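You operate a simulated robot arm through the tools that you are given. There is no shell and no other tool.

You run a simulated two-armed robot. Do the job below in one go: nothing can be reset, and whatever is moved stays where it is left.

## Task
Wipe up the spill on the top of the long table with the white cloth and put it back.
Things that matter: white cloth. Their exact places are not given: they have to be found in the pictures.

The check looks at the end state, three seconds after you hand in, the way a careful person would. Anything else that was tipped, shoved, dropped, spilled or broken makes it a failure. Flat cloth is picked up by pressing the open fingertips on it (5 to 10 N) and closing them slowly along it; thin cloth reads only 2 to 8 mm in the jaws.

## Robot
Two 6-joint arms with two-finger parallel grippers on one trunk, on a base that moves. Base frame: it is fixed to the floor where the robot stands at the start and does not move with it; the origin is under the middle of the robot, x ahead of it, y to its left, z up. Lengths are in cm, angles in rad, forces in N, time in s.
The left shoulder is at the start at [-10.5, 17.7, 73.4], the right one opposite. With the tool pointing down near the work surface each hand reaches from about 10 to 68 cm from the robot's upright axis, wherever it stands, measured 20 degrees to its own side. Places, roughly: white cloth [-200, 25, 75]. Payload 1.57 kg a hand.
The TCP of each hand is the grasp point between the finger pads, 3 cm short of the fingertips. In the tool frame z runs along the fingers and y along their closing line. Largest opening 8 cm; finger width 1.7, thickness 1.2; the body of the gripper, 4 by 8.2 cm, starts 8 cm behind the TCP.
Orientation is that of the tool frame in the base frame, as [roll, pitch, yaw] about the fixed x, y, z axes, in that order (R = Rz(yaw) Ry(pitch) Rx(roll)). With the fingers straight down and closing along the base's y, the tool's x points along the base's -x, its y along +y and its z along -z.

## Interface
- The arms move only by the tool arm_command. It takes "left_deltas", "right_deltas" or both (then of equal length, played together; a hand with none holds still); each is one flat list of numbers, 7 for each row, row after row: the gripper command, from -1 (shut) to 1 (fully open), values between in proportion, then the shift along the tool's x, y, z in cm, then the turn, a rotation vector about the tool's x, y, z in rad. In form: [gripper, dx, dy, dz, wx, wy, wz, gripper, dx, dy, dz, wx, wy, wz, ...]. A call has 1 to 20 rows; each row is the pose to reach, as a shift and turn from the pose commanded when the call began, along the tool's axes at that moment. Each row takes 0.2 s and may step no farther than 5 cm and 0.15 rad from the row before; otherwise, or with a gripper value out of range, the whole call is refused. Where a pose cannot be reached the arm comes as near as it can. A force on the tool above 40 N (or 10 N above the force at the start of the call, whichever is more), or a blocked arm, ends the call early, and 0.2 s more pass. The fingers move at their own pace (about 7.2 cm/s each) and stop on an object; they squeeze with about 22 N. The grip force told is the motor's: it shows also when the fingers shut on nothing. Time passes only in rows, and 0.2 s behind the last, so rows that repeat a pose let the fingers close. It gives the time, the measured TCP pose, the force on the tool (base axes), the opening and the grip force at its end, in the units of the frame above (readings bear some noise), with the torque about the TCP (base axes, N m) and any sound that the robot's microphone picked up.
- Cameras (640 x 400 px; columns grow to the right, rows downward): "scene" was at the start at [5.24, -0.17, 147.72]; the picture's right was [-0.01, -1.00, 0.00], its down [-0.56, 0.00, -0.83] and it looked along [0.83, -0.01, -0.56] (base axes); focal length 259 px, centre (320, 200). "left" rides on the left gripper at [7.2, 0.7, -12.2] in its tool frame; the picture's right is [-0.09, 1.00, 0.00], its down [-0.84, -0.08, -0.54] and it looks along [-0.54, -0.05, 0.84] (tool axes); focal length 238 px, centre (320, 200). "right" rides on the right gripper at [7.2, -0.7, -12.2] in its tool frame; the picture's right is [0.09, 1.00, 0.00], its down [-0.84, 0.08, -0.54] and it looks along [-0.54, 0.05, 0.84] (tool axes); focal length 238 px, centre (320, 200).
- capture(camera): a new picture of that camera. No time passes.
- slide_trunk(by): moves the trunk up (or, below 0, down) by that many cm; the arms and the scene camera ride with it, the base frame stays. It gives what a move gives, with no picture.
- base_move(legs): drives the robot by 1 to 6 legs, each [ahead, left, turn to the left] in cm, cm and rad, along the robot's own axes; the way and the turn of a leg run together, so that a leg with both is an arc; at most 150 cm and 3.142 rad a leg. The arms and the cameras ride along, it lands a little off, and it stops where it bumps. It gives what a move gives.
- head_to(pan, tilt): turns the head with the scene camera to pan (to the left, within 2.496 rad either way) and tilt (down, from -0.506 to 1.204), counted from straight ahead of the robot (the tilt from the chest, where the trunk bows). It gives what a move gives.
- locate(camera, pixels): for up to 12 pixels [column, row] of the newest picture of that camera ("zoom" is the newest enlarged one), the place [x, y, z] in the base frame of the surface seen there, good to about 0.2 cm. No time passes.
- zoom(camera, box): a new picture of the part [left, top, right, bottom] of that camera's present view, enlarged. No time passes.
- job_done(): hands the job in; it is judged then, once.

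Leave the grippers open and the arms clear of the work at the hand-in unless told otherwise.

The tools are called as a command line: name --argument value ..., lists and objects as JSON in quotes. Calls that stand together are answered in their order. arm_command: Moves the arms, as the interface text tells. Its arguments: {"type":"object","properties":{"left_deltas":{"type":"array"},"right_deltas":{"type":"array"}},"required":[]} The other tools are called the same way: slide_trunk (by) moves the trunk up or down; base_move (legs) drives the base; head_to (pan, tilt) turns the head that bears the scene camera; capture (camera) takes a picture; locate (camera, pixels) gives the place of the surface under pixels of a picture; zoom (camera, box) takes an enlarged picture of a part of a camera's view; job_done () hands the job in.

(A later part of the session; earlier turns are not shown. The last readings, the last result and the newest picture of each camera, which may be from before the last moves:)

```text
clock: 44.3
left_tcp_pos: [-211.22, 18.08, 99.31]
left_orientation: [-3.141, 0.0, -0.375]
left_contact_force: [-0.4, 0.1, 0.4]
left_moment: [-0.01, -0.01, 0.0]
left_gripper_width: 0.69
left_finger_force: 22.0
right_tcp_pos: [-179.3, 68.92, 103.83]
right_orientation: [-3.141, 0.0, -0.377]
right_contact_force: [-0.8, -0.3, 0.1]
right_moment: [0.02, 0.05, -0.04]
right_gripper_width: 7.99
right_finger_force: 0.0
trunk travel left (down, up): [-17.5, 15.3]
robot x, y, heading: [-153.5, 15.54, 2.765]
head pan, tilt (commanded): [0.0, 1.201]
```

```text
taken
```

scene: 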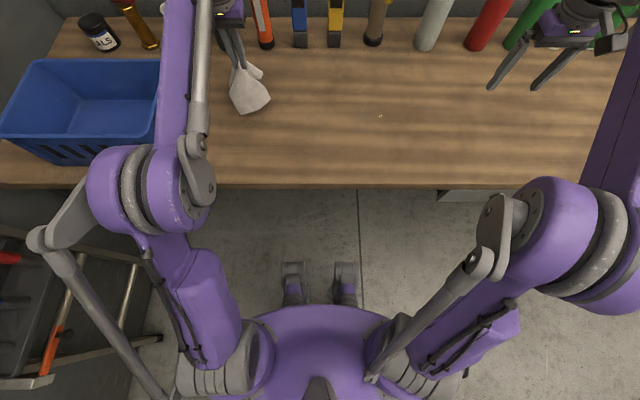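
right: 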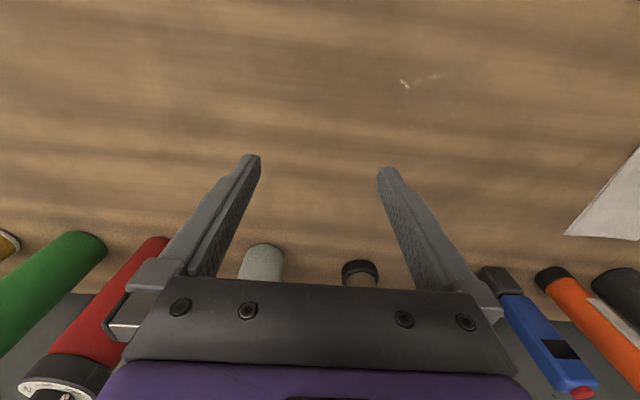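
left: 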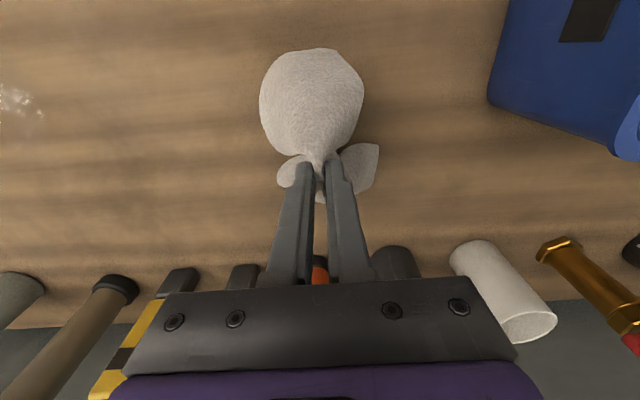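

The cloth hangs securely. I'll carry it about 32 cm to the right and 4.7 cm back, to above the puddle centre (-195, 46).

arm_command --left_deltas '[-1, 0.6, -4, 0, 0, 0, 0, -1, 1.2, -8, 0, 0, 0, 0, -1, 1.8, -12, 0, 0, 0, 0, -1, 2.4, -16, 0, 0, 0, 0, -1, 3.0, -20, 0, 0, 0, 0, -1, 3.6, -24, 0, 0, 0, 0, -1, 4.2, -28, 0, 0, 0, 0, -1, 4.7, -32, 0, 0, 0, 0]'

capture --camera "left"

capture --camera "scene"

```text
clock: 46.1
left_tcp_pos: [-194.98, 46.36, 99.16]
left_orientation: [-3.141, 0.0, -0.374]
left_contact_force: [0.2, 0.3, -0.5]
left_moment: [0.04, 0.02, -0.01]
left_gripper_width: 0.69
left_finger_force: 21.3
right_tcp_pos: [-179.3, 68.97, 103.85]
right_orientation: [-3.141, 0.001, -0.377]
right_contact_force: [-0.9, 0.6, 1.5]
right_moment: [0.0, 0.0, 0.01]
right_gripper_width: 7.99
right_finger_force: 0.1
trunk travel left (down, up): [-17.5, 15.3]
robot x, y, heading: [-153.69, 16.06, 2.765]
head pan, tilt (commanded): [0.0, 1.201]
```

```text
taken
```

left: 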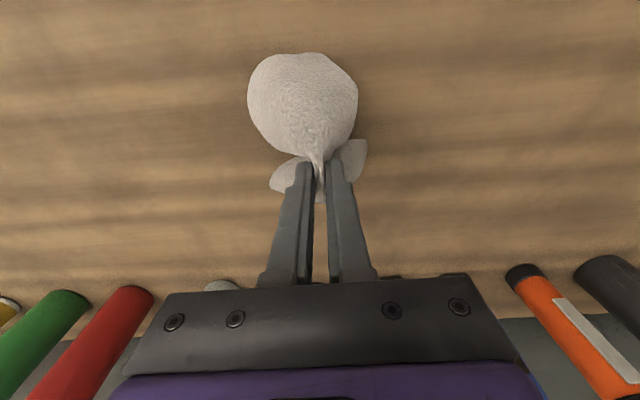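

```text
taken
```

scene: 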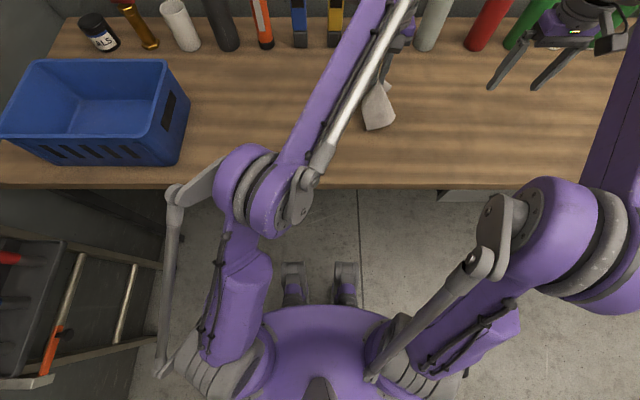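

I'm above the puddle. I'll lower it until the bunched cloth meets the table, watching the force.

arm_command --left_deltas '[-1, 0, 0, 2.5, 0, 0, 0, -1, 0, 0, 5, 0, 0, 0, -1, 0, 0, 7, 0, 0, 0, -1, 0, 0, 8.5, 0, 0, 0, -1, 0, 0, 9.2, 0, 0, 0]'

capture --camera "left"

```text
clock: 47.3
left_tcp_pos: [-195.18, 46.19, 89.84]
left_orientation: [3.141, 0.0, -0.376]
left_contact_force: [1.2, -0.9, 1.1]
left_moment: [-0.02, -0.01, -0.01]
left_gripper_width: 0.67
left_finger_force: 21.9
right_tcp_pos: [-179.36, 68.87, 103.8]
right_orientation: [-3.141, 0.001, -0.375]
right_contact_force: [0.0, -0.6, -0.6]
right_moment: [0.01, -0.02, -0.01]
right_gripper_width: 8.02
right_finger_force: 0.1
trunk travel left (down, up): [-17.5, 15.3]
robot x, y, heading: [-153.88, 15.65, 2.763]
head pan, tilt (commanded): [0.0, 1.201]
```

```text
taken
```

left: 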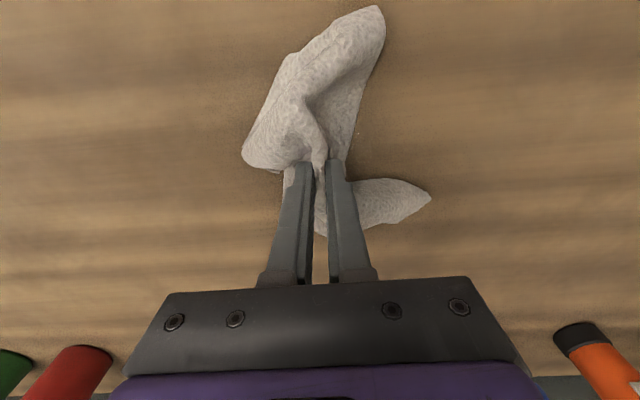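

The cloth is settling on the table. I'll lower another 0.6 cm in small steps.

arm_command --left_deltas '[-1, 0, 0, 0.2, 0, 0, 0, -1, 0, 0, 0.4, 0, 0, 0, -1, 0, 0, 0.55, 0, 0, 0]'

```text
clock: 48.1
left_tcp_pos: [-195.03, 46.07, 89.36]
left_orientation: [-3.141, 0.0, -0.377]
left_contact_force: [-0.4, -0.8, 2.9]
left_moment: [0.0, -0.04, -0.01]
left_gripper_width: 0.67
left_finger_force: 21.7
right_tcp_pos: [-179.28, 68.9, 103.84]
right_orientation: [-3.14, 0.001, -0.378]
right_contact_force: [0.5, -0.4, -0.1]
right_moment: [-0.04, 0.03, 0.02]
right_gripper_width: 8.0
right_finger_force: 0.1
trunk travel left (down, up): [-17.5, 15.3]
robot x, y, heading: [-153.69, 16.07, 2.766]
head pan, tilt (commanded): [0.0, 1.201]
```

arm_command --left_deltas '[-1, 0, 0, 0.1, 0, 0, 0, -1, 0, 0, 0.15, 0, 0, 0]'

```text
clock: 48.7
left_tcp_pos: [-195.01, 46.29, 89.32]
left_orientation: [-3.141, -0.001, -0.378]
left_contact_force: [-1.2, -1.7, 3.1]
left_moment: [-0.03, 0.03, 0.0]
left_gripper_width: 0.71
left_finger_force: 21.8
right_tcp_pos: [-179.26, 68.95, 103.88]
right_orientation: [3.141, -0.001, -0.378]
right_contact_force: [-0.4, 0.1, -0.8]
right_moment: [-0.01, 0.03, -0.01]
right_gripper_width: 8.01
right_finger_force: 0.0
trunk travel left (down, up): [-17.5, 15.3]
robot x, y, heading: [-153.62, 15.63, 2.77]
head pan, tilt (commanded): [0.0, 1.201]
```

The press is about 3 N so far. I'll add a little more.

arm_command --left_deltas '[-1, 0, 0, 0.1, 0, 0, 0, -1, 0, 0, 0.12, 0, 0, 0]'

```text
clock: 49.3
left_tcp_pos: [-194.99, 46.11, 89.2]
left_orientation: [-3.141, 0.001, -0.376]
left_contact_force: [-2.5, 0.0, 9.5]
left_moment: [0.04, 0.03, 0.03]
left_gripper_width: 0.7
left_finger_force: 22.1
right_tcp_pos: [-179.25, 68.79, 103.91]
right_orientation: [-3.14, 0.001, -0.378]
right_contact_force: [-0.2, -0.1, 0.5]
right_moment: [0.01, -0.02, -0.02]
right_gripper_width: 8.01
right_finger_force: 0.0
trunk travel left (down, up): [-17.5, 15.3]
robot x, y, heading: [-153.95, 15.99, 2.766]
head pan, tilt (commanded): [0.0, 1.201]
```

I'm pressing at 9.5 N. Relative to the tool, the puddle spans about x -3.5 to 2.7 and y -4 to 4. I'll wipe back and forth in lateral strokes, starting with the robot-side half.

arm_command --left_deltas '[-1, 0, 2, 0, 0, 0, 0, -1, 0, 4, 0, 0, 0, 0, -1, 0, 6, 0, 0, 0, 0, -1, 0, 3.5, 0, 0, 0, 0, -1, 0, 1, 0, 0, 0, 0, -1, 0, -1.5, 0, 0, 0, 0, -1, 0, -4, 0, 0, 0, 0, -1, 0, -6, 0, 0, 0, 0, -1, 1.5, -6, 0, 0, 0, 0, -1, 1.5, -3.5, 0, 0, 0, 0, -1, 1.5, -1, 0, 0, 0, 0, -1, 1.5, 1.5, 0, 0, 0, 0, -1, 1.5, 4, 0, 0, 0, 0, -1, 1.5, 6, 0, 0, 0, 0, -1, 3, 6, 0, 0, 0, 0, -1, 3, 3.5, 0, 0, 0, 0, -1, 3, 1, 0, 0, 0, 0, -1, 3, -1.5, 0, 0, 0, 0, -1, 3, -4, 0, 0, 0, 0, -1, 3, -6, 0, 0, 0, 0]'

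capture --camera "left"

```text
clock: 53.5
left_tcp_pos: [-190.1, 50.64, 89.22]
left_orientation: [-3.14, 0.001, -0.377]
left_contact_force: [-1.4, -3.6, 7.1]
left_moment: [-0.02, -0.04, -0.02]
left_gripper_width: 0.67
left_finger_force: 21.4
right_tcp_pos: [-179.34, 68.86, 103.81]
right_orientation: [-3.141, 0.0, -0.377]
right_contact_force: [0.1, -1.0, -0.7]
right_moment: [0.0, -0.02, 0.0]
right_gripper_width: 7.98
right_finger_force: 0.1
trunk travel left (down, up): [-17.5, 15.3]
robot x, y, heading: [-153.42, 15.96, 2.767]
head pan, tilt (commanded): [0.0, 1.201]
```

```text
taken
```

left: 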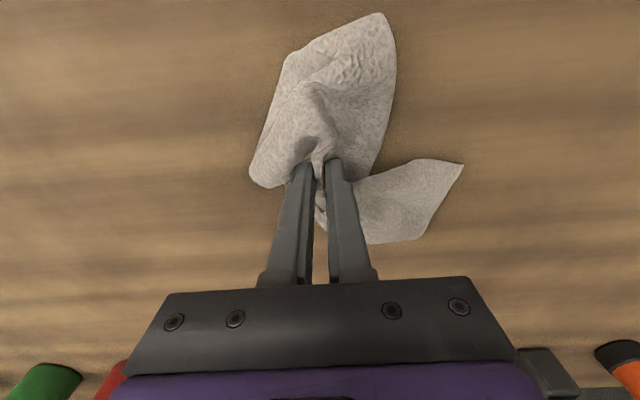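

The cloth is still gripped and pressing at about 7 N. I'll continue the strokes over the outer robot-side strip and then the far half.

arm_command --left_deltas '[-1, 1.5, 0, 0, 0, 0, 0, -1, 1.5, 3, 0, 0, 0, 0, -1, 1.5, 6, 0, 0, 0, 0, -1, 1.5, 9, 0, 0, 0, 0, -1, 1.5, 12, 0, 0, 0, 0, -1, 0, 12, 0, 0, 0, 0, -1, -2, 12, 0, 0, 0, 0, -1, -4.5, 12, 0, 0, 0, 0, -1, -4.5, 9.5, 0, 0, 0, 0, -1, -4.5, 7, 0, 0, 0, 0, -1, -4.5, 4.5, 0, 0, 0, 0, -1, -4.5, 2, 0, 0, 0, 0, -1, -4.5, 0, 0, 0, 0, 0, -1, -6, 0, 0, 0, 0, 0, -1, -6, 2.5, 0, 0, 0, 0, -1, -6, 5, 0, 0, 0, 0, -1, -6, 7.5, 0, 0, 0, 0, -1, -6, 10, 0, 0, 0, 0, -1, -6, 12, 0, 0, 0, 0, -1, -7.5, 12, 0, 0, 0, 0]'

capture --camera "left"

```text
clock: 57.7
left_tcp_pos: [-201.44, 42.2, 89.13]
left_orientation: [3.14, 0.002, -0.377]
left_contact_force: [1.1, -0.1, 4.4]
left_moment: [-0.06, -0.06, 0.02]
left_gripper_width: 0.7
left_finger_force: 21.8
right_tcp_pos: [-179.25, 68.84, 103.9]
right_orientation: [3.141, 0.001, -0.376]
right_contact_force: [0.3, -0.1, -0.1]
right_moment: [-0.01, -0.04, -0.04]
right_gripper_width: 8.02
right_finger_force: 0.0
trunk travel left (down, up): [-17.5, 15.3]
robot x, y, heading: [-153.61, 15.58, 2.761]
head pan, tilt (commanded): [0.0, 1.201]
```

```text
taken
```

left: 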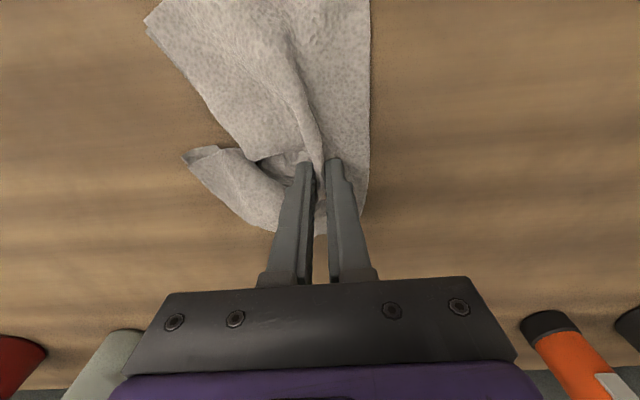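

One more pass: the far strip, then fore-and-aft strokes over the whole area, before lifting to inspect.

arm_command --left_deltas '[-1, 0, -3, 0, 0, 0, 0, -1, 0, -6, 0, 0, 0, 0, -1, 0, -9, 0, 0, 0, 0, -1, 0, -12, 0, 0, 0, 0, -1, 3, -11, 0, 0, 0, 0, -1, 6, -11, 0, 0, 0, 0, -1, 9, -11, 0, 0, 0, 0, -1, 9, -8.5, 0, 0, 0, 0, -1, 6, -8.5, 0, 0, 0, 0, -1, 3, -8.5, 0, 0, 0, 0, -1, 0, -8.5, 0, 0, 0, 0, -1, 0, -6, 0, 0, 0, 0, -1, 3, -6, 0, 0, 0, 0, -1, 6, -6, 0, 0, 0, 0, -1, 9, -6, 0, 0, 0, 0, -1, 9, -3.5, 0, 0, 0, 0, -1, 6, -3.5, 0, 0, 0, 0, -1, 3, -3.5, 0, 0, 0, 0, -1, 0, -3.5, 0, 0, 0, 0, -1, 0, -1, 0, 0, 0, 0]'

capture --camera "left"

```text
clock: 61.9
left_tcp_pos: [-200.96, 43.11, 89.21]
left_orientation: [3.141, 0.0, -0.376]
left_contact_force: [-0.4, -0.1, 0.4]
left_moment: [0.04, -0.01, 0.01]
left_gripper_width: 0.68
left_finger_force: 22.0
right_tcp_pos: [-179.31, 68.87, 103.92]
right_orientation: [3.141, 0.0, -0.377]
right_contact_force: [-0.4, -0.2, -0.3]
right_moment: [0.02, -0.02, 0.01]
right_gripper_width: 7.98
right_finger_force: 0.0
trunk travel left (down, up): [-17.5, 15.3]
robot x, y, heading: [-153.35, 16.28, 2.764]
head pan, tilt (commanded): [0.0, 1.201]
```

```text
taken
```

left: 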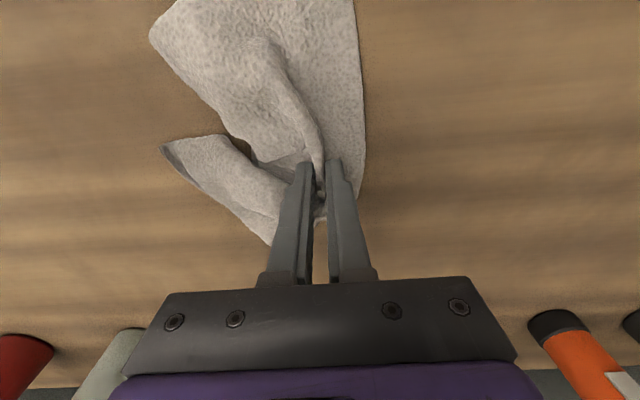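

The press has eased to about 0.4 N at this spot. I'll lift the cloth and move it to the left so I can look at the spill area.

arm_command --left_deltas '[-1, 0, 0, -2, 0, 0, 0, -1, 0, 0, -5, 0, 0, 0, -1, 0, 0, -8, 0, 0, 0, -1, 0, 0, -10, 0, 0, 0, -1, 0, 4, -10, 0, 0, 0, -1, 0, 8, -10, 0, 0, 0, -1, 0, 12, -10, 0, 0, 0, -1, 0, 16, -10, 0, 0, 0, -1, 0, 20, -10, 0, 0, 0]'

capture --camera "left"

capture --camera "right"

capture --camera "scene"

```text
clock: 63.9
left_tcp_pos: [-208.51, 24.51, 99.04]
left_orientation: [-3.14, 0.001, -0.377]
left_contact_force: [-1.2, -0.8, 0.3]
left_moment: [-0.01, 0.01, 0.03]
left_gripper_width: 0.68
left_finger_force: 21.9
right_tcp_pos: [-179.36, 68.72, 103.97]
right_orientation: [3.142, -0.001, -0.376]
right_contact_force: [-0.1, 0.8, 0.7]
right_moment: [-0.02, -0.03, 0.03]
right_gripper_width: 8.02
right_finger_force: 0.0
trunk travel left (down, up): [-17.5, 15.3]
robot x, y, heading: [-153.84, 15.68, 2.768]
head pan, tilt (commanded): [0.0, 1.201]
```

```text
taken
```

left: 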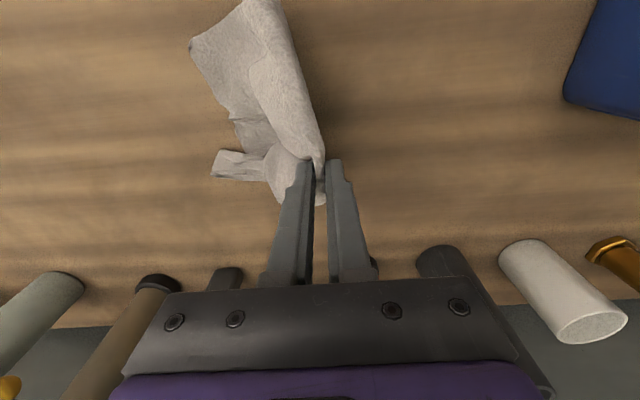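

```text
taken
```

right: 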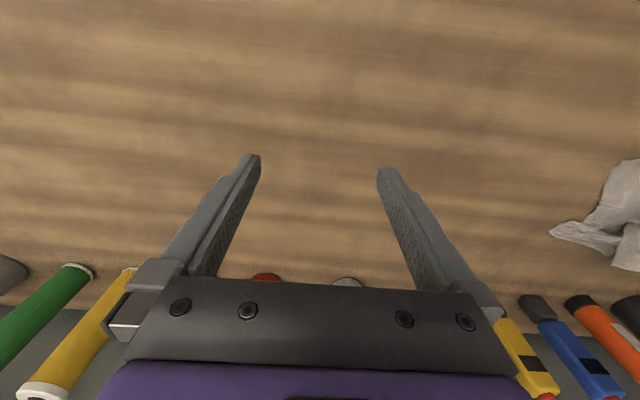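

```text
taken
```

scene: 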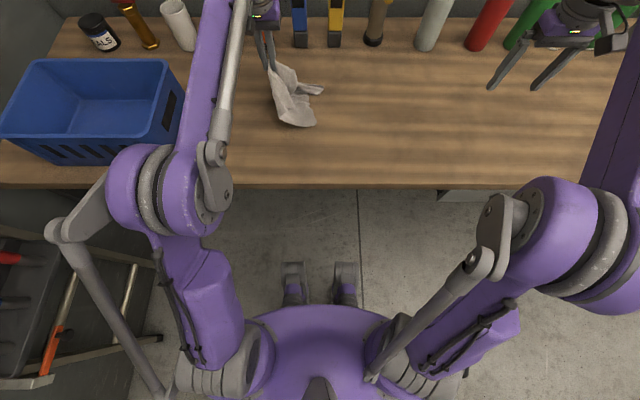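

From this distance the puddle glints look gone. I'll zoom on the area in all three views to check for remaining wet spots.

zoom --camera "scene" --box '[310, 70, 438, 150]'

zoom --camera "left" --box '[0, 60, 208, 190]'

zoom --camera "right" --box '[380, 20, 588, 150]'

```text
5.00 times, centred on (374, 110) of scene
```

zoom: 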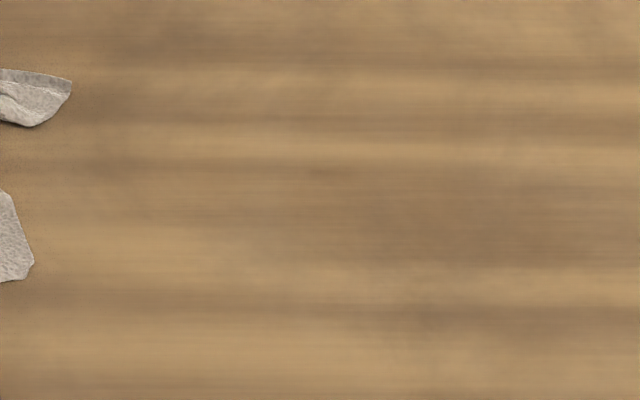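

```text
3.08 times, centred on (104, 125) of left
```

zoom: 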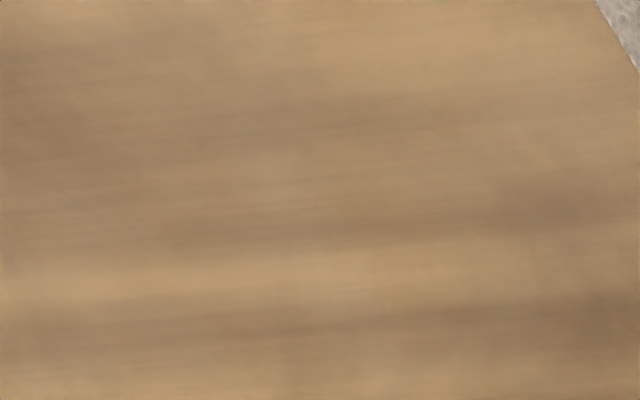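

```text
3.08 times, centred on (484, 85) of right
```

zoom: 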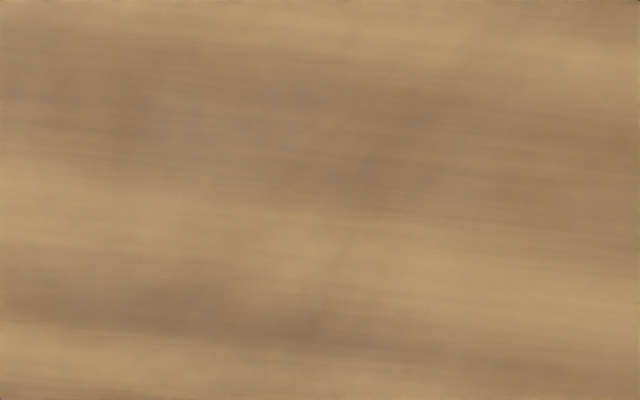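

The area looks clean. To be sure, I'll return the left hand to the exact earlier viewing pose (TCP at about -200.6, 16.25, 100.4), where the puddle was clearly visible at (57–127, 171–214), and compare.

arm_command --left_deltas '[-1, 3.5, 1.6, -0.5, 0, 0, 0, -1, 7, 3.2, -1, 0, 0, 0, -1, 10.4, 4.7, -1.4, 0, 0, 0, -1, 10.4, 4.7, -1.4, 0, 0, 0]'

capture --camera "left"

zoom --camera "left" --box '[30, 140, 158, 220]'

zoom --camera "left" --box '[0, 100, 224, 240]'

```text
clock: 64.9
left_tcp_pos: [-200.86, 16.27, 100.57]
left_orientation: [-3.141, 0.001, -0.377]
left_contact_force: [-0.6, 0.1, -0.7]
left_moment: [-0.01, -0.01, -0.01]
left_gripper_width: 0.68
left_finger_force: 21.8
right_tcp_pos: [-179.36, 68.86, 103.79]
right_orientation: [3.14, 0.0, -0.376]
right_contact_force: [0.2, 0.7, 0.2]
right_moment: [0.01, -0.03, -0.02]
right_gripper_width: 8.0
right_finger_force: 0.0
trunk travel left (down, up): [-17.5, 15.3]
robot x, y, heading: [-153.81, 15.9, 2.764]
head pan, tilt (commanded): [0.0, 1.201]
```

```text
taken
```

left: 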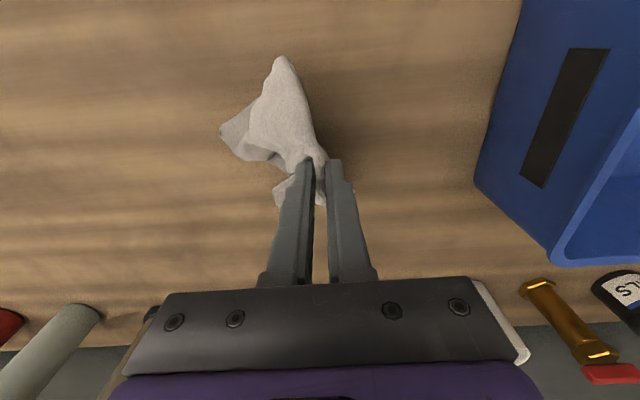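

```text
5.00 times, centred on (94, 180) of left
```

zoom: 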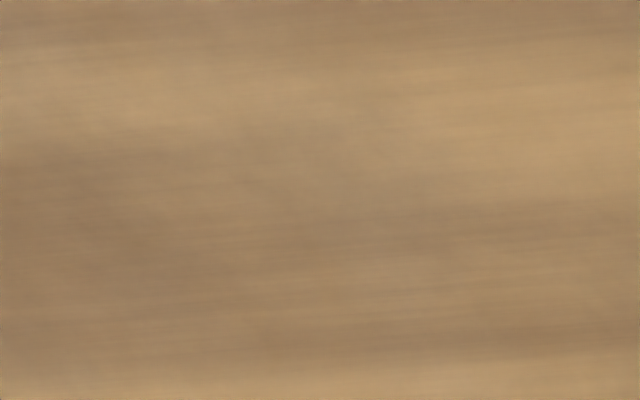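

```text
2.86 times, centred on (112, 170) of left
```

zoom: 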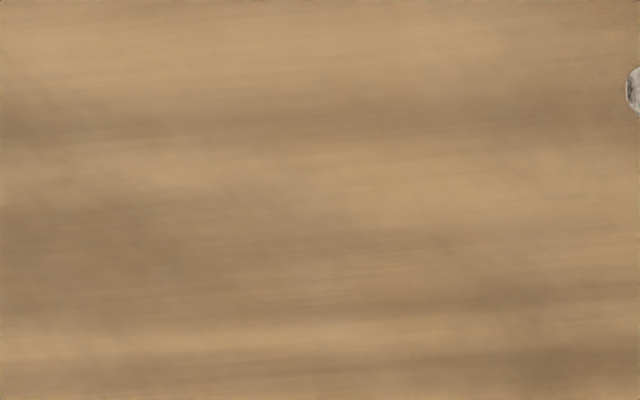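

The puddle is gone in the same view. Now I'll put the cloth back: carry it over its original spot, start about 5 cm beyond the centre, and lower while drawing back so the far flap lays out. It should end centred at (-211.25, 18.2).

arm_command --left_deltas '[-1, -3.8, 0.5, 0, 0, 0, 0, -1, -7.7, 1, 0, 0, 0, 0, -1, -11.6, 1.5, 0, 0, 0, 0, -1, -15.4, 2.06, 0, 0, 0, 0, -1, -15.4, 2.06, 1.5, 0, 0, 0, -1, -15.4, 2.06, 3, 0, 0, 0, -1, -14.7, 2.06, 4.5, 0, 0, 0, -1, -14, 2.06, 6, 0, 0, 0, -1, -13.2, 2.06, 7.5, 0, 0, 0, -1, -12.2, 2.06, 9, 0, 0, 0, -1, -11.2, 2.06, 10.3, 0, 0, 0, -1, -10.4, 2.06, 11, 0, 0, 0]'

capture --camera "left"

capture --camera "scene"

```text
clock: 67.5
left_tcp_pos: [-211.55, 18.28, 90.85]
left_orientation: [3.139, 0.017, -0.375]
left_contact_force: [0.9, -0.3, 0.1]
left_moment: [0.02, 0.01, 0.02]
left_gripper_width: 0.66
left_finger_force: 22.2
left hand out of reach, approached as far as the arm can: row 4, 10, 11, 12
right_tcp_pos: [-177.43, 68.14, 104.61]
right_orientation: [3.139, 0.02, -0.375]
right_contact_force: [-1.2, 1.1, 0.0]
right_moment: [-0.02, -0.03, 0.0]
right_gripper_width: 8.02
right_finger_force: 0.0
trunk travel left (down, up): [-17.5, 15.3]
robot x, y, heading: [-153.52, 15.7, 2.767]
head pan, tilt (commanded): [0.0, 1.201]
```

```text
taken
```

left: 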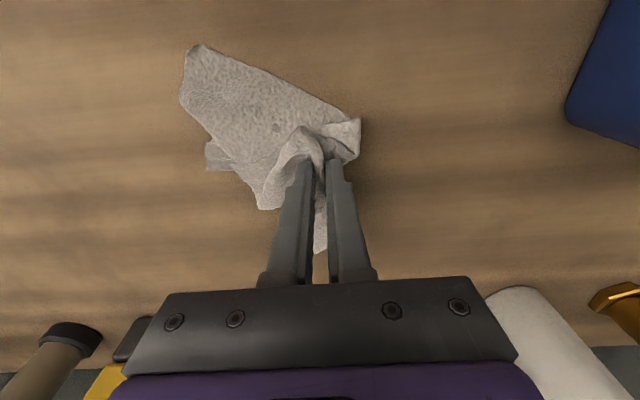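

```text
taken
```

scene: 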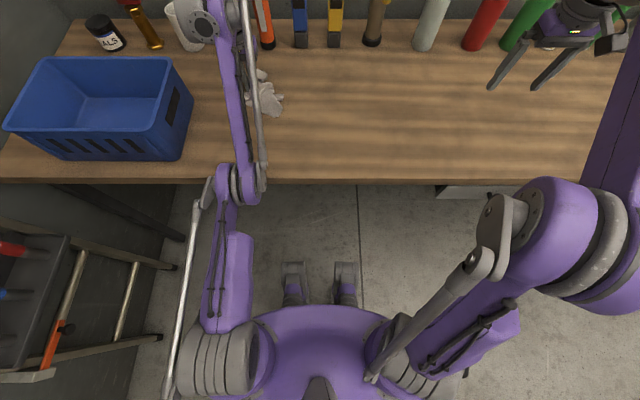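

Something is off. The arm reports it was out of reach, and both hands now show a pitch of about 0.017–0.02, so the body is leaning slightly. The left elbow at (240,185) may be touching the table edge. I'll measure and zoom before moving.

locate --camera "scene" --pixels '[[235, 185], [260, 185], [240, 200], [225, 200], [235, 130], [258, 130], [215, 30], [230, 280], [250, 175], [310, 181], [110, 181]]'

zoom --camera "scene" --box '[150, 0, 350, 125]'

zoom --camera "scene" --box '[150, 100, 350, 225]'

```text
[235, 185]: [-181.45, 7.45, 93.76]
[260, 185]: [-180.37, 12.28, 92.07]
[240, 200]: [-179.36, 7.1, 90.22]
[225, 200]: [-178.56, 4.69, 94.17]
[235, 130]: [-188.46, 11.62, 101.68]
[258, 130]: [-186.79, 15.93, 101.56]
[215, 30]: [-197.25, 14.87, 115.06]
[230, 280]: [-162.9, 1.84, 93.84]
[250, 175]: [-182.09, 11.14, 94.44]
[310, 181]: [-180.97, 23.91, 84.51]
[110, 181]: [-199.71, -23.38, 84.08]
```

```text
3.20 times, centred on (250, 62) of scene
```

zoom: 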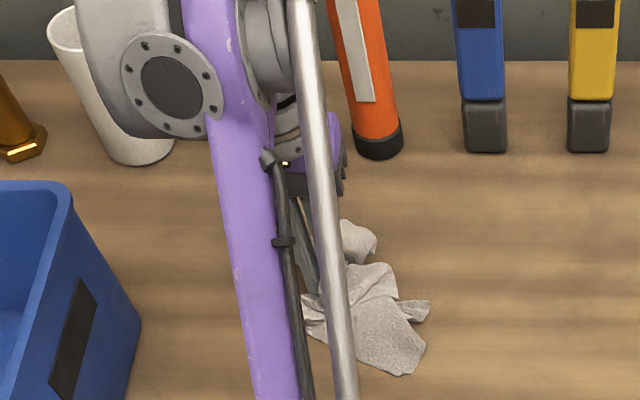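

```text
3.20 times, centred on (250, 162) of scene
```

zoom: 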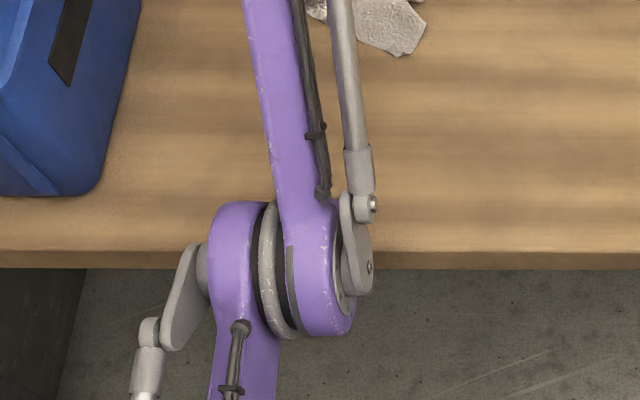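

The elbow has flipped to a low position (top at z≈94 over the table's front edge at z≈86) and is leaning on the edge. It flipped when row 4 over-stretched the arm. I'll relieve this now by raising the hand straight up, keeping hold of the cloth.

arm_command --left_deltas '[-1, 0, 0, -1.5, 0, 0, 0, -1, 0, 0, -3, 0, 0, 0, -1, 0, 0, -4.5, 0, 0, 0, -1, 0, 0, -6, 0, 0, 0, -1, 0, 0, -7.5, 0, 0, 0, -1, 0, 0, -9, 0, 0, 0]'

capture --camera "scene"

```text
clock: 68.9
left_tcp_pos: [-213.17, 19.01, 98.57]
left_orientation: [3.141, 0.0, -0.378]
left_contact_force: [-0.1, 0.7, -0.1]
left_moment: [0.0, -0.03, -0.01]
left_gripper_width: 0.67
left_finger_force: 21.6
right_tcp_pos: [-179.33, 68.9, 103.8]
right_orientation: [-3.141, 0.0, -0.38]
right_contact_force: [-1.2, 0.5, -0.2]
right_moment: [0.02, -0.01, -0.01]
right_gripper_width: 8.0
right_finger_force: 0.1
trunk travel left (down, up): [-17.5, 15.3]
robot x, y, heading: [-153.64, 15.69, 2.767]
head pan, tilt (commanded): [0.0, 1.201]
```

```text
taken
```

scene: 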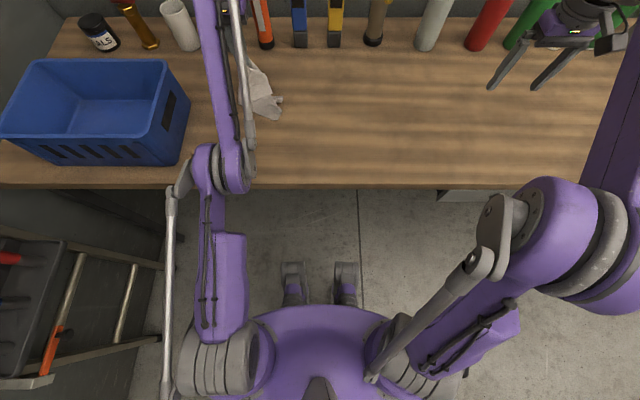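

The lean is gone and the table and bottles look undisturbed. The elbow must flip back to its normal raised posture. I'll do that well above the table by raising the hand straight up until the arm is stretched, then see which way the elbow bends.

arm_command --left_deltas '[-1, 0, 0, -4, 0, 0, 0, -1, 0, 0, -8, 0, 0, 0, -1, 0, 0, -12, 0, 0, 0, -1, 0, 0, -16, 0, 0, 0, -1, 0, 0, -20, 0, 0, 0]'

capture --camera "scene"

```text
clock: 70.1
left_tcp_pos: [-206.16, 16.77, 111.95]
left_orientation: [3.14, 0.002, -0.376]
left_contact_force: [-0.4, -0.3, -0.6]
left_moment: [-0.01, 0.03, -0.03]
left_gripper_width: 0.65
left_finger_force: 22.1
left hand out of reach, approached as far as the arm can: row 2, 3, 4, 5
right_tcp_pos: [-179.14, 68.81, 103.88]
right_orientation: [-3.142, 0.001, -0.377]
right_contact_force: [-0.3, -0.9, 1.3]
right_moment: [-0.01, 0.02, -0.02]
right_gripper_width: 7.98
right_finger_force: 0.0
trunk travel left (down, up): [-17.5, 15.3]
robot x, y, heading: [-153.38, 16.21, 2.766]
head pan, tilt (commanded): [0.0, 1.201]
```

```text
taken
```

scene: 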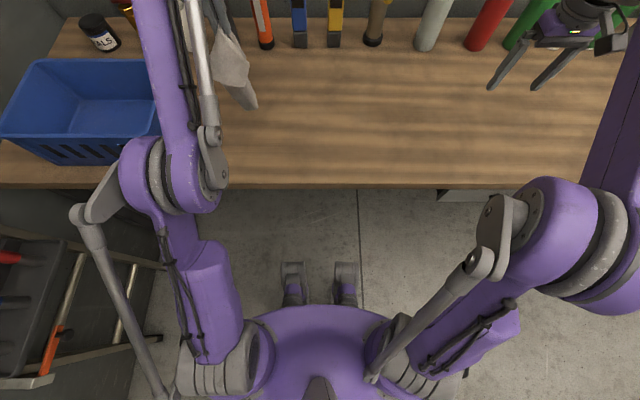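

The arm is now stretched at z≈112 and the elbow is clearly higher. I'll bring the hand back toward the robot at this height and watch which way the elbow bends.

arm_command --left_deltas '[-1, 4, 0, 1, 0, 0, 0, -1, 8, 0, 2, 0, 0, 0, -1, 11, 0, 3, 0, 0, 0]'

capture --camera "scene"

```text
clock: 70.9
left_tcp_pos: [-196.05, 12.5, 108.48]
left_orientation: [-3.141, 0.002, -0.376]
left_contact_force: [0.0, -0.4, -0.2]
left_moment: [0.01, 0.0, 0.01]
left_gripper_width: 0.65
left_finger_force: 22.3
right_tcp_pos: [-179.11, 68.8, 103.91]
right_orientation: [-3.141, 0.002, -0.377]
right_contact_force: [-0.5, 0.4, -0.7]
right_moment: [0.02, 0.01, 0.01]
right_gripper_width: 8.0
right_finger_force: 0.0
trunk travel left (down, up): [-17.5, 15.3]
robot x, y, heading: [-153.62, 15.54, 2.766]
head pan, tilt (commanded): [0.0, 1.201]
```

```text
taken
```

scene: 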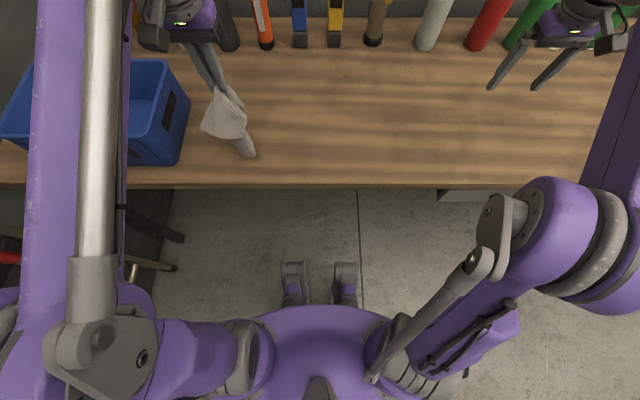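

The elbow is back up. To keep good reach margin over the far spots without over-stretching, I'll raise the trunk by 8 cm.

slide_trunk --by 8

capture --camera "left"

capture --camera "scene"

```text
clock: 72.1
left_tcp_pos: [-196.07, 12.47, 116.57]
left_orientation: [-3.141, -0.001, -0.377]
left_contact_force: [1.0, 0.5, 0.4]
left_moment: [0.0, 0.01, -0.03]
left_gripper_width: 0.66
left_finger_force: 21.9
right_tcp_pos: [-179.41, 68.97, 112.05]
right_orientation: [3.14, 0.0, -0.378]
right_contact_force: [0.7, -0.7, 0.4]
right_moment: [0.04, 0.02, 0.01]
right_gripper_width: 7.97
right_finger_force: 0.0
trunk travel left (down, up): [-25.5, 7.3]
robot x, y, heading: [-154.26, 15.67, 2.766]
head pan, tilt (commanded): [0.0, 1.201]
```

```text
taken
```

left: 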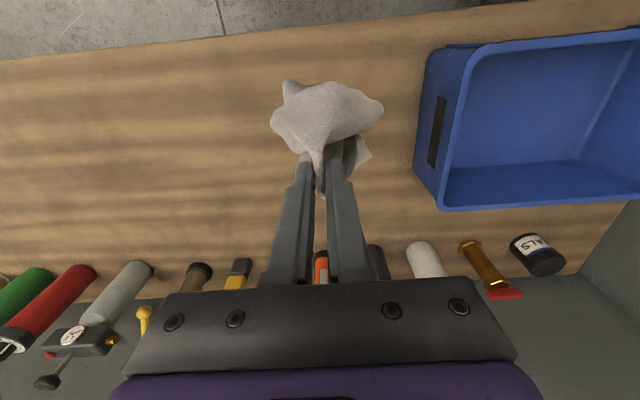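

```text
taken
```

scene: 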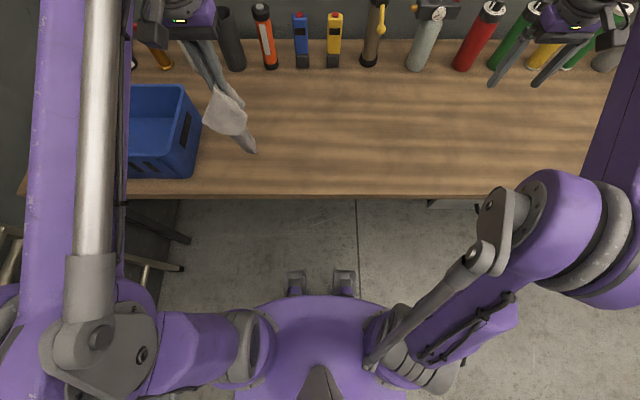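

I'll carry the cloth to about 4 cm beyond its home centre at z≈100, then check reach and elbow before laying it down.

arm_command --left_deltas '[-1, -4, 0, 2.4, 0, 0, 0, -1, -8, 0.1, 4.8, 0, 0, 0, -1, -12, 0.2, 7.2, 0, 0, 0, -1, -16, 0.3, 9.6, 0, 0, 0, -1, -19.2, 0.3, 12.5, 0, 0, 0, -1, -19.2, 0.3, 14.5, 0, 0, 0]'

capture --camera "scene"

capture --camera "left"

```text
clock: 73.5
left_tcp_pos: [-214.34, 19.65, 101.77]
left_orientation: [-3.141, 0.0, -0.378]
left_contact_force: [0.1, -0.3, 0.2]
left_moment: [0.01, 0.02, 0.03]
left_gripper_width: 0.65
left_finger_force: 22.3
right_tcp_pos: [-179.27, 68.86, 112.1]
right_orientation: [-3.14, 0.0, -0.376]
right_contact_force: [0.3, -0.7, 0.0]
right_moment: [-0.03, 0.03, 0.02]
right_gripper_width: 7.98
right_finger_force: 0.1
trunk travel left (down, up): [-25.5, 7.3]
robot x, y, heading: [-153.74, 16.27, 2.767]
head pan, tilt (commanded): [0.0, 1.201]
```

```text
taken
```

scene: 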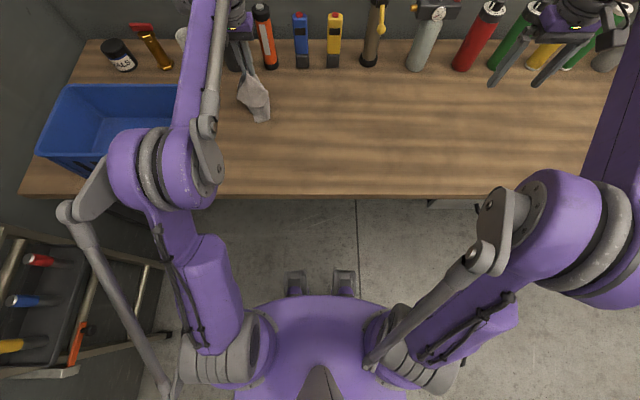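

```text
taken
```

left: 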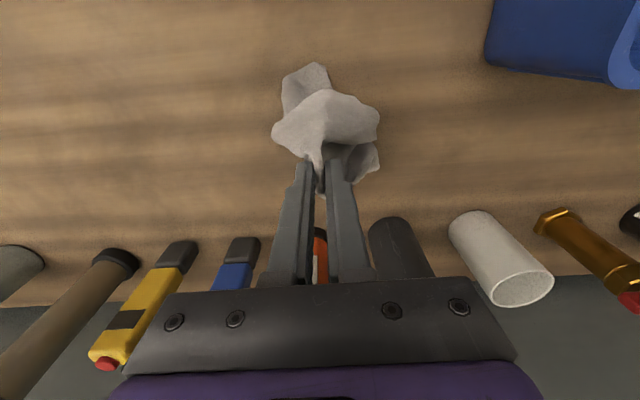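

The elbow looks raised, but I'll confirm its height before going lower.

locate --camera "scene" --pixels '[[150, 170], [185, 170], [210, 160], [195, 60]]'

```text
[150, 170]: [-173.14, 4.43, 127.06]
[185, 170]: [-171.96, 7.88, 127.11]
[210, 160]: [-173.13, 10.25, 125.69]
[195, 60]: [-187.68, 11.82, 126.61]
```

The elbow is at z≈127, so it's safe. I'll lay the cloth down while drawing back 3.4 cm to the home centre, ending just above contact.

arm_command --left_deltas '[-1, 0, 0, 2, 0, 0, 0, -1, 0, 0, 4, 0, 0, 0, -1, 0.6, 0, 6, 0, 0, 0, -1, 1.4, 0.1, 8, 0, 0, 0, -1, 2.2, 0.1, 10, 0, 0, 0, -1, 3.0, 0.2, 11.5, 0, 0, 0, -1, 3.4, 0.2, 12.1, 0, 0, 0]'

capture --camera "left"

capture --camera "scene"

```text
clock: 75.1
left_tcp_pos: [-210.9, 17.71, 90.0]
left_orientation: [3.141, 0.0, -0.378]
left_contact_force: [-0.2, 0.1, 1.3]
left_moment: [0.03, -0.01, -0.01]
left_gripper_width: 0.64
left_finger_force: 22.3
right_tcp_pos: [-179.37, 68.85, 112.02]
right_orientation: [-3.141, -0.001, -0.377]
right_contact_force: [0.0, -0.4, 0.4]
right_moment: [-0.01, -0.02, 0.0]
right_gripper_width: 8.01
right_finger_force: 0.0
trunk travel left (down, up): [-25.5, 7.3]
robot x, y, heading: [-153.51, 15.76, 2.766]
head pan, tilt (commanded): [0.0, 1.201]
```

```text
taken
```

left: 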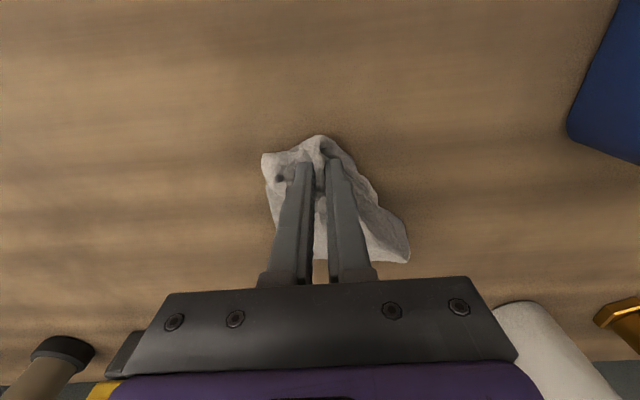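

```text
taken
```

scene: 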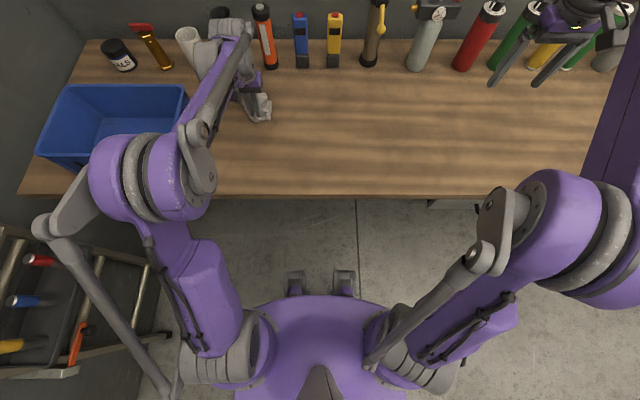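

Both flaps trail toward the far side here. I'll lower slightly, open the jaws gently, lift and look at how the cloth lies.

arm_command --left_deltas '[-1, 0, 0, 0.3, 0, 0, 0, -0.7, 0, 0, 0.3, 0, 0, 0, -0.4, 0, 0, 0.3, 0, 0, 0, 0, 0, 0, 0.2, 0, 0, 0, 0.2, 0, 0, 0, 0, 0, 0, 0.2, 0, 0, -1, 0, 0, 0, 0.2, 0, 0, -3, 0, 0, 0, 0.2, 0, 0, -6, 0, 0, 0, 0.2, 0, 0, -9, 0, 0, 0, 0.2, 0, 0, -12, 0, 0, 0]'

capture --camera "left"

```text
clock: 77.3
left_tcp_pos: [-211.03, 17.63, 102.06]
left_orientation: [3.141, 0.001, -0.377]
left_contact_force: [-0.1, 0.2, 1.1]
left_moment: [0.01, 0.0, 0.02]
left_gripper_width: 4.82
left_finger_force: 0.1
right_tcp_pos: [-179.27, 68.94, 112.05]
right_orientation: [-3.141, 0.0, -0.376]
right_contact_force: [-0.5, 0.1, 0.8]
right_moment: [-0.03, -0.01, -0.01]
right_gripper_width: 7.98
right_finger_force: 0.1
trunk travel left (down, up): [-25.5, 7.3]
robot x, y, heading: [-153.7, 15.52, 2.764]
head pan, tilt (commanded): [0.0, 1.201]
```

```text
taken
```

left: 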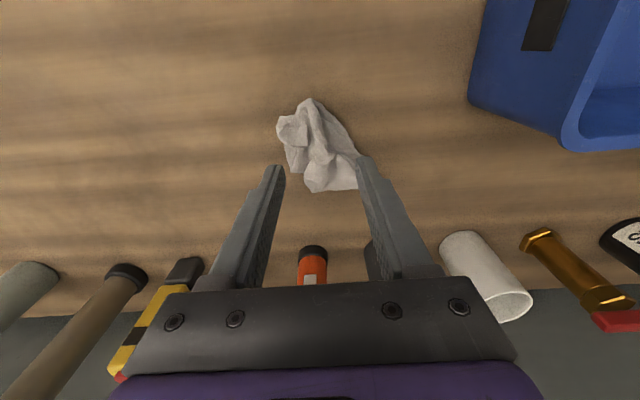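

The cloth is released but crumpled. I'll zoom in and measure it.

zoom --camera "left" --box '[240, 80, 400, 180]'

locate --camera "left" --pixels '[[278, 122], [310, 98], [320, 150], [352, 150], [310, 192], [355, 188], [295, 145], [325, 120]]'

```text
4.00 times, centred on (320, 130) of left
```

zoom: 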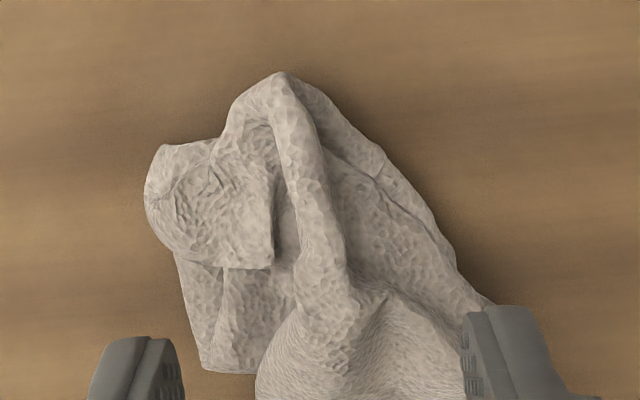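

```text
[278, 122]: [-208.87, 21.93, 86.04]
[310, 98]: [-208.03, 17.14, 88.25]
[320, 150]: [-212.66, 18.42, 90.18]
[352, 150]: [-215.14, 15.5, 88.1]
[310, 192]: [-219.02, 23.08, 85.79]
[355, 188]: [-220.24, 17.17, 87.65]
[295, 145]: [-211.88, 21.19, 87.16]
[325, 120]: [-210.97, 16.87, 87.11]
```

The cloth is back within its original footprint (x -208 to -221, y 15 to 23) but it's bunched up. I'll try to spread it. The robot-side flap is folded over as a lobe at left-view (294,131), about (-210.3, 21.0). I'll position the hand over that lobe with a 3.2 cm opening and lower part way.

arm_command --left_deltas '[-0.2, -0.3, -1.7, 0, 0, 0, 0, -0.2, -0.57, -3.4, 0, 0, 0, 0, -0.2, -0.57, -3.4, 3, 0, 0, 0, -0.2, -0.57, -3.4, 6, 0, 0, 0, -0.2, -0.57, -3.4, 9, 0, 0, 0]'

capture --camera "left"

zoom --camera "left" --box '[220, 80, 420, 205]'

```text
clock: 78.5
left_tcp_pos: [-210.22, 21.23, 92.68]
left_orientation: [3.14, 0.0, -0.378]
left_contact_force: [0.4, 0.2, -0.2]
left_moment: [0.0, 0.02, -0.01]
left_gripper_width: 3.21
left_finger_force: 0.1
right_tcp_pos: [-179.37, 69.01, 111.99]
right_orientation: [-3.14, 0.0, -0.375]
right_contact_force: [0.3, 0.2, 0.3]
right_moment: [-0.01, -0.03, -0.02]
right_gripper_width: 8.0
right_finger_force: 0.0
trunk travel left (down, up): [-25.5, 7.3]
robot x, y, heading: [-153.76, 15.85, 2.763]
head pan, tilt (commanded): [0.0, 1.201]
```

```text
taken
```

left: 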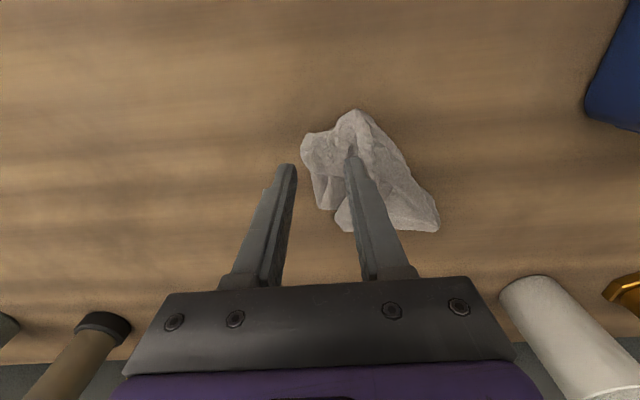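

```text
3.20 times, centred on (320, 142) of left
```

zoom: 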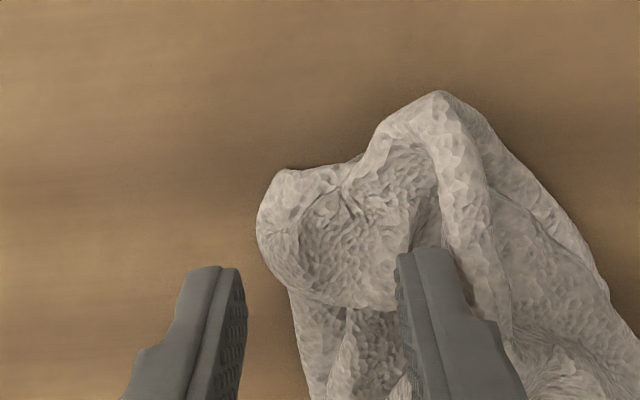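

After descent, perspective will put the fingertips about 1 cm short of the lobe centre. I'll shift 0.7 cm forward and 0.2 cm left and lower to just above the table.

arm_command --left_deltas '[-0.2, -0.4, 0.2, 0.8, 0, 0, 0, -0.2, -0.7, 0.2, 1.8, 0, 0, 0, -0.2, -0.7, 0.2, 2.6, 0, 0, 0, -0.2, -0.7, 0.2, 3.1, 0, 0, 0]'

zoom --camera "left" --box '[220, 80, 420, 205]'

```text
clock: 79.5
left_tcp_pos: [-210.91, 21.22, 90.08]
left_orientation: [-3.141, 0.0, -0.379]
left_contact_force: [-0.2, -0.3, 0.8]
left_moment: [0.0, 0.0, -0.02]
left_gripper_width: 3.24
left_finger_force: 0.0
right_tcp_pos: [-179.5, 69.03, 112.0]
right_orientation: [-3.142, 0.0, -0.375]
right_contact_force: [0.5, 1.0, 0.0]
right_moment: [0.01, 0.02, 0.01]
right_gripper_width: 8.02
right_finger_force: 0.1
trunk travel left (down, up): [-25.5, 7.3]
robot x, y, heading: [-153.7, 15.61, 2.765]
head pan, tilt (commanded): [0.0, 1.201]
```

```text
3.20 times, centred on (320, 142) of left
```

zoom: 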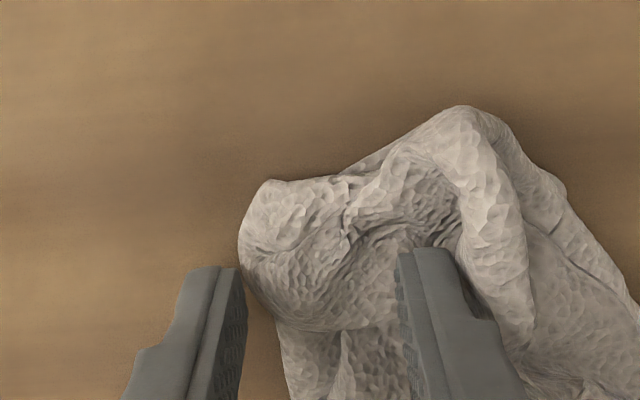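

The fingers straddle the lobe. I'll lower another 0.7 cm and close slowly.

arm_command --left_deltas '[-0.2, 0, 0, 0.4, 0, 0, 0, -0.2, 0, 0, 0.7, 0, 0, 0, -0.3, 0, 0, 0.7, 0, 0, 0, -0.4, 0, 0, 0.7, 0, 0, 0, -0.5, 0, 0, 0.7, 0, 0, 0, -0.6, 0, 0, 0.7, 0, 0, 0, -0.7, 0, 0, 0.7, 0, 0, 0, -0.8, 0, 0, 0.7, 0, 0, 0, -0.9, 0, 0, 0.7, 0, 0, 0, -1, 0, 0, 0.7, 0, 0, 0, -1, 0, 0, 0.7, 0, 0, 0]'

zoom --camera "left" --box '[220, 80, 420, 205]'

```text
clock: 81.9
left_tcp_pos: [-210.93, 21.16, 89.31]
left_orientation: [-3.142, 0.001, -0.379]
left_contact_force: [-3.0, -4.6, 30.9]
left_moment: [-0.37, 0.13, -0.01]
left_gripper_width: 0.35
left_finger_force: 21.9
right_tcp_pos: [-179.09, 68.94, 112.08]
right_orientation: [-3.14, 0.002, -0.376]
right_contact_force: [0.7, 0.2, 0.2]
right_moment: [-0.03, 0.0, 0.01]
right_gripper_width: 8.01
right_finger_force: 0.1
trunk travel left (down, up): [-25.5, 7.3]
robot x, y, heading: [-153.46, 15.95, 2.763]
head pan, tilt (commanded): [0.0, 1.201]
```

```text
3.20 times, centred on (320, 142) of left
```

zoom: 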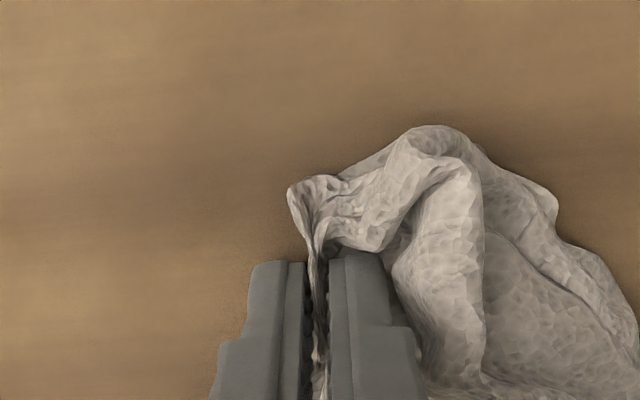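

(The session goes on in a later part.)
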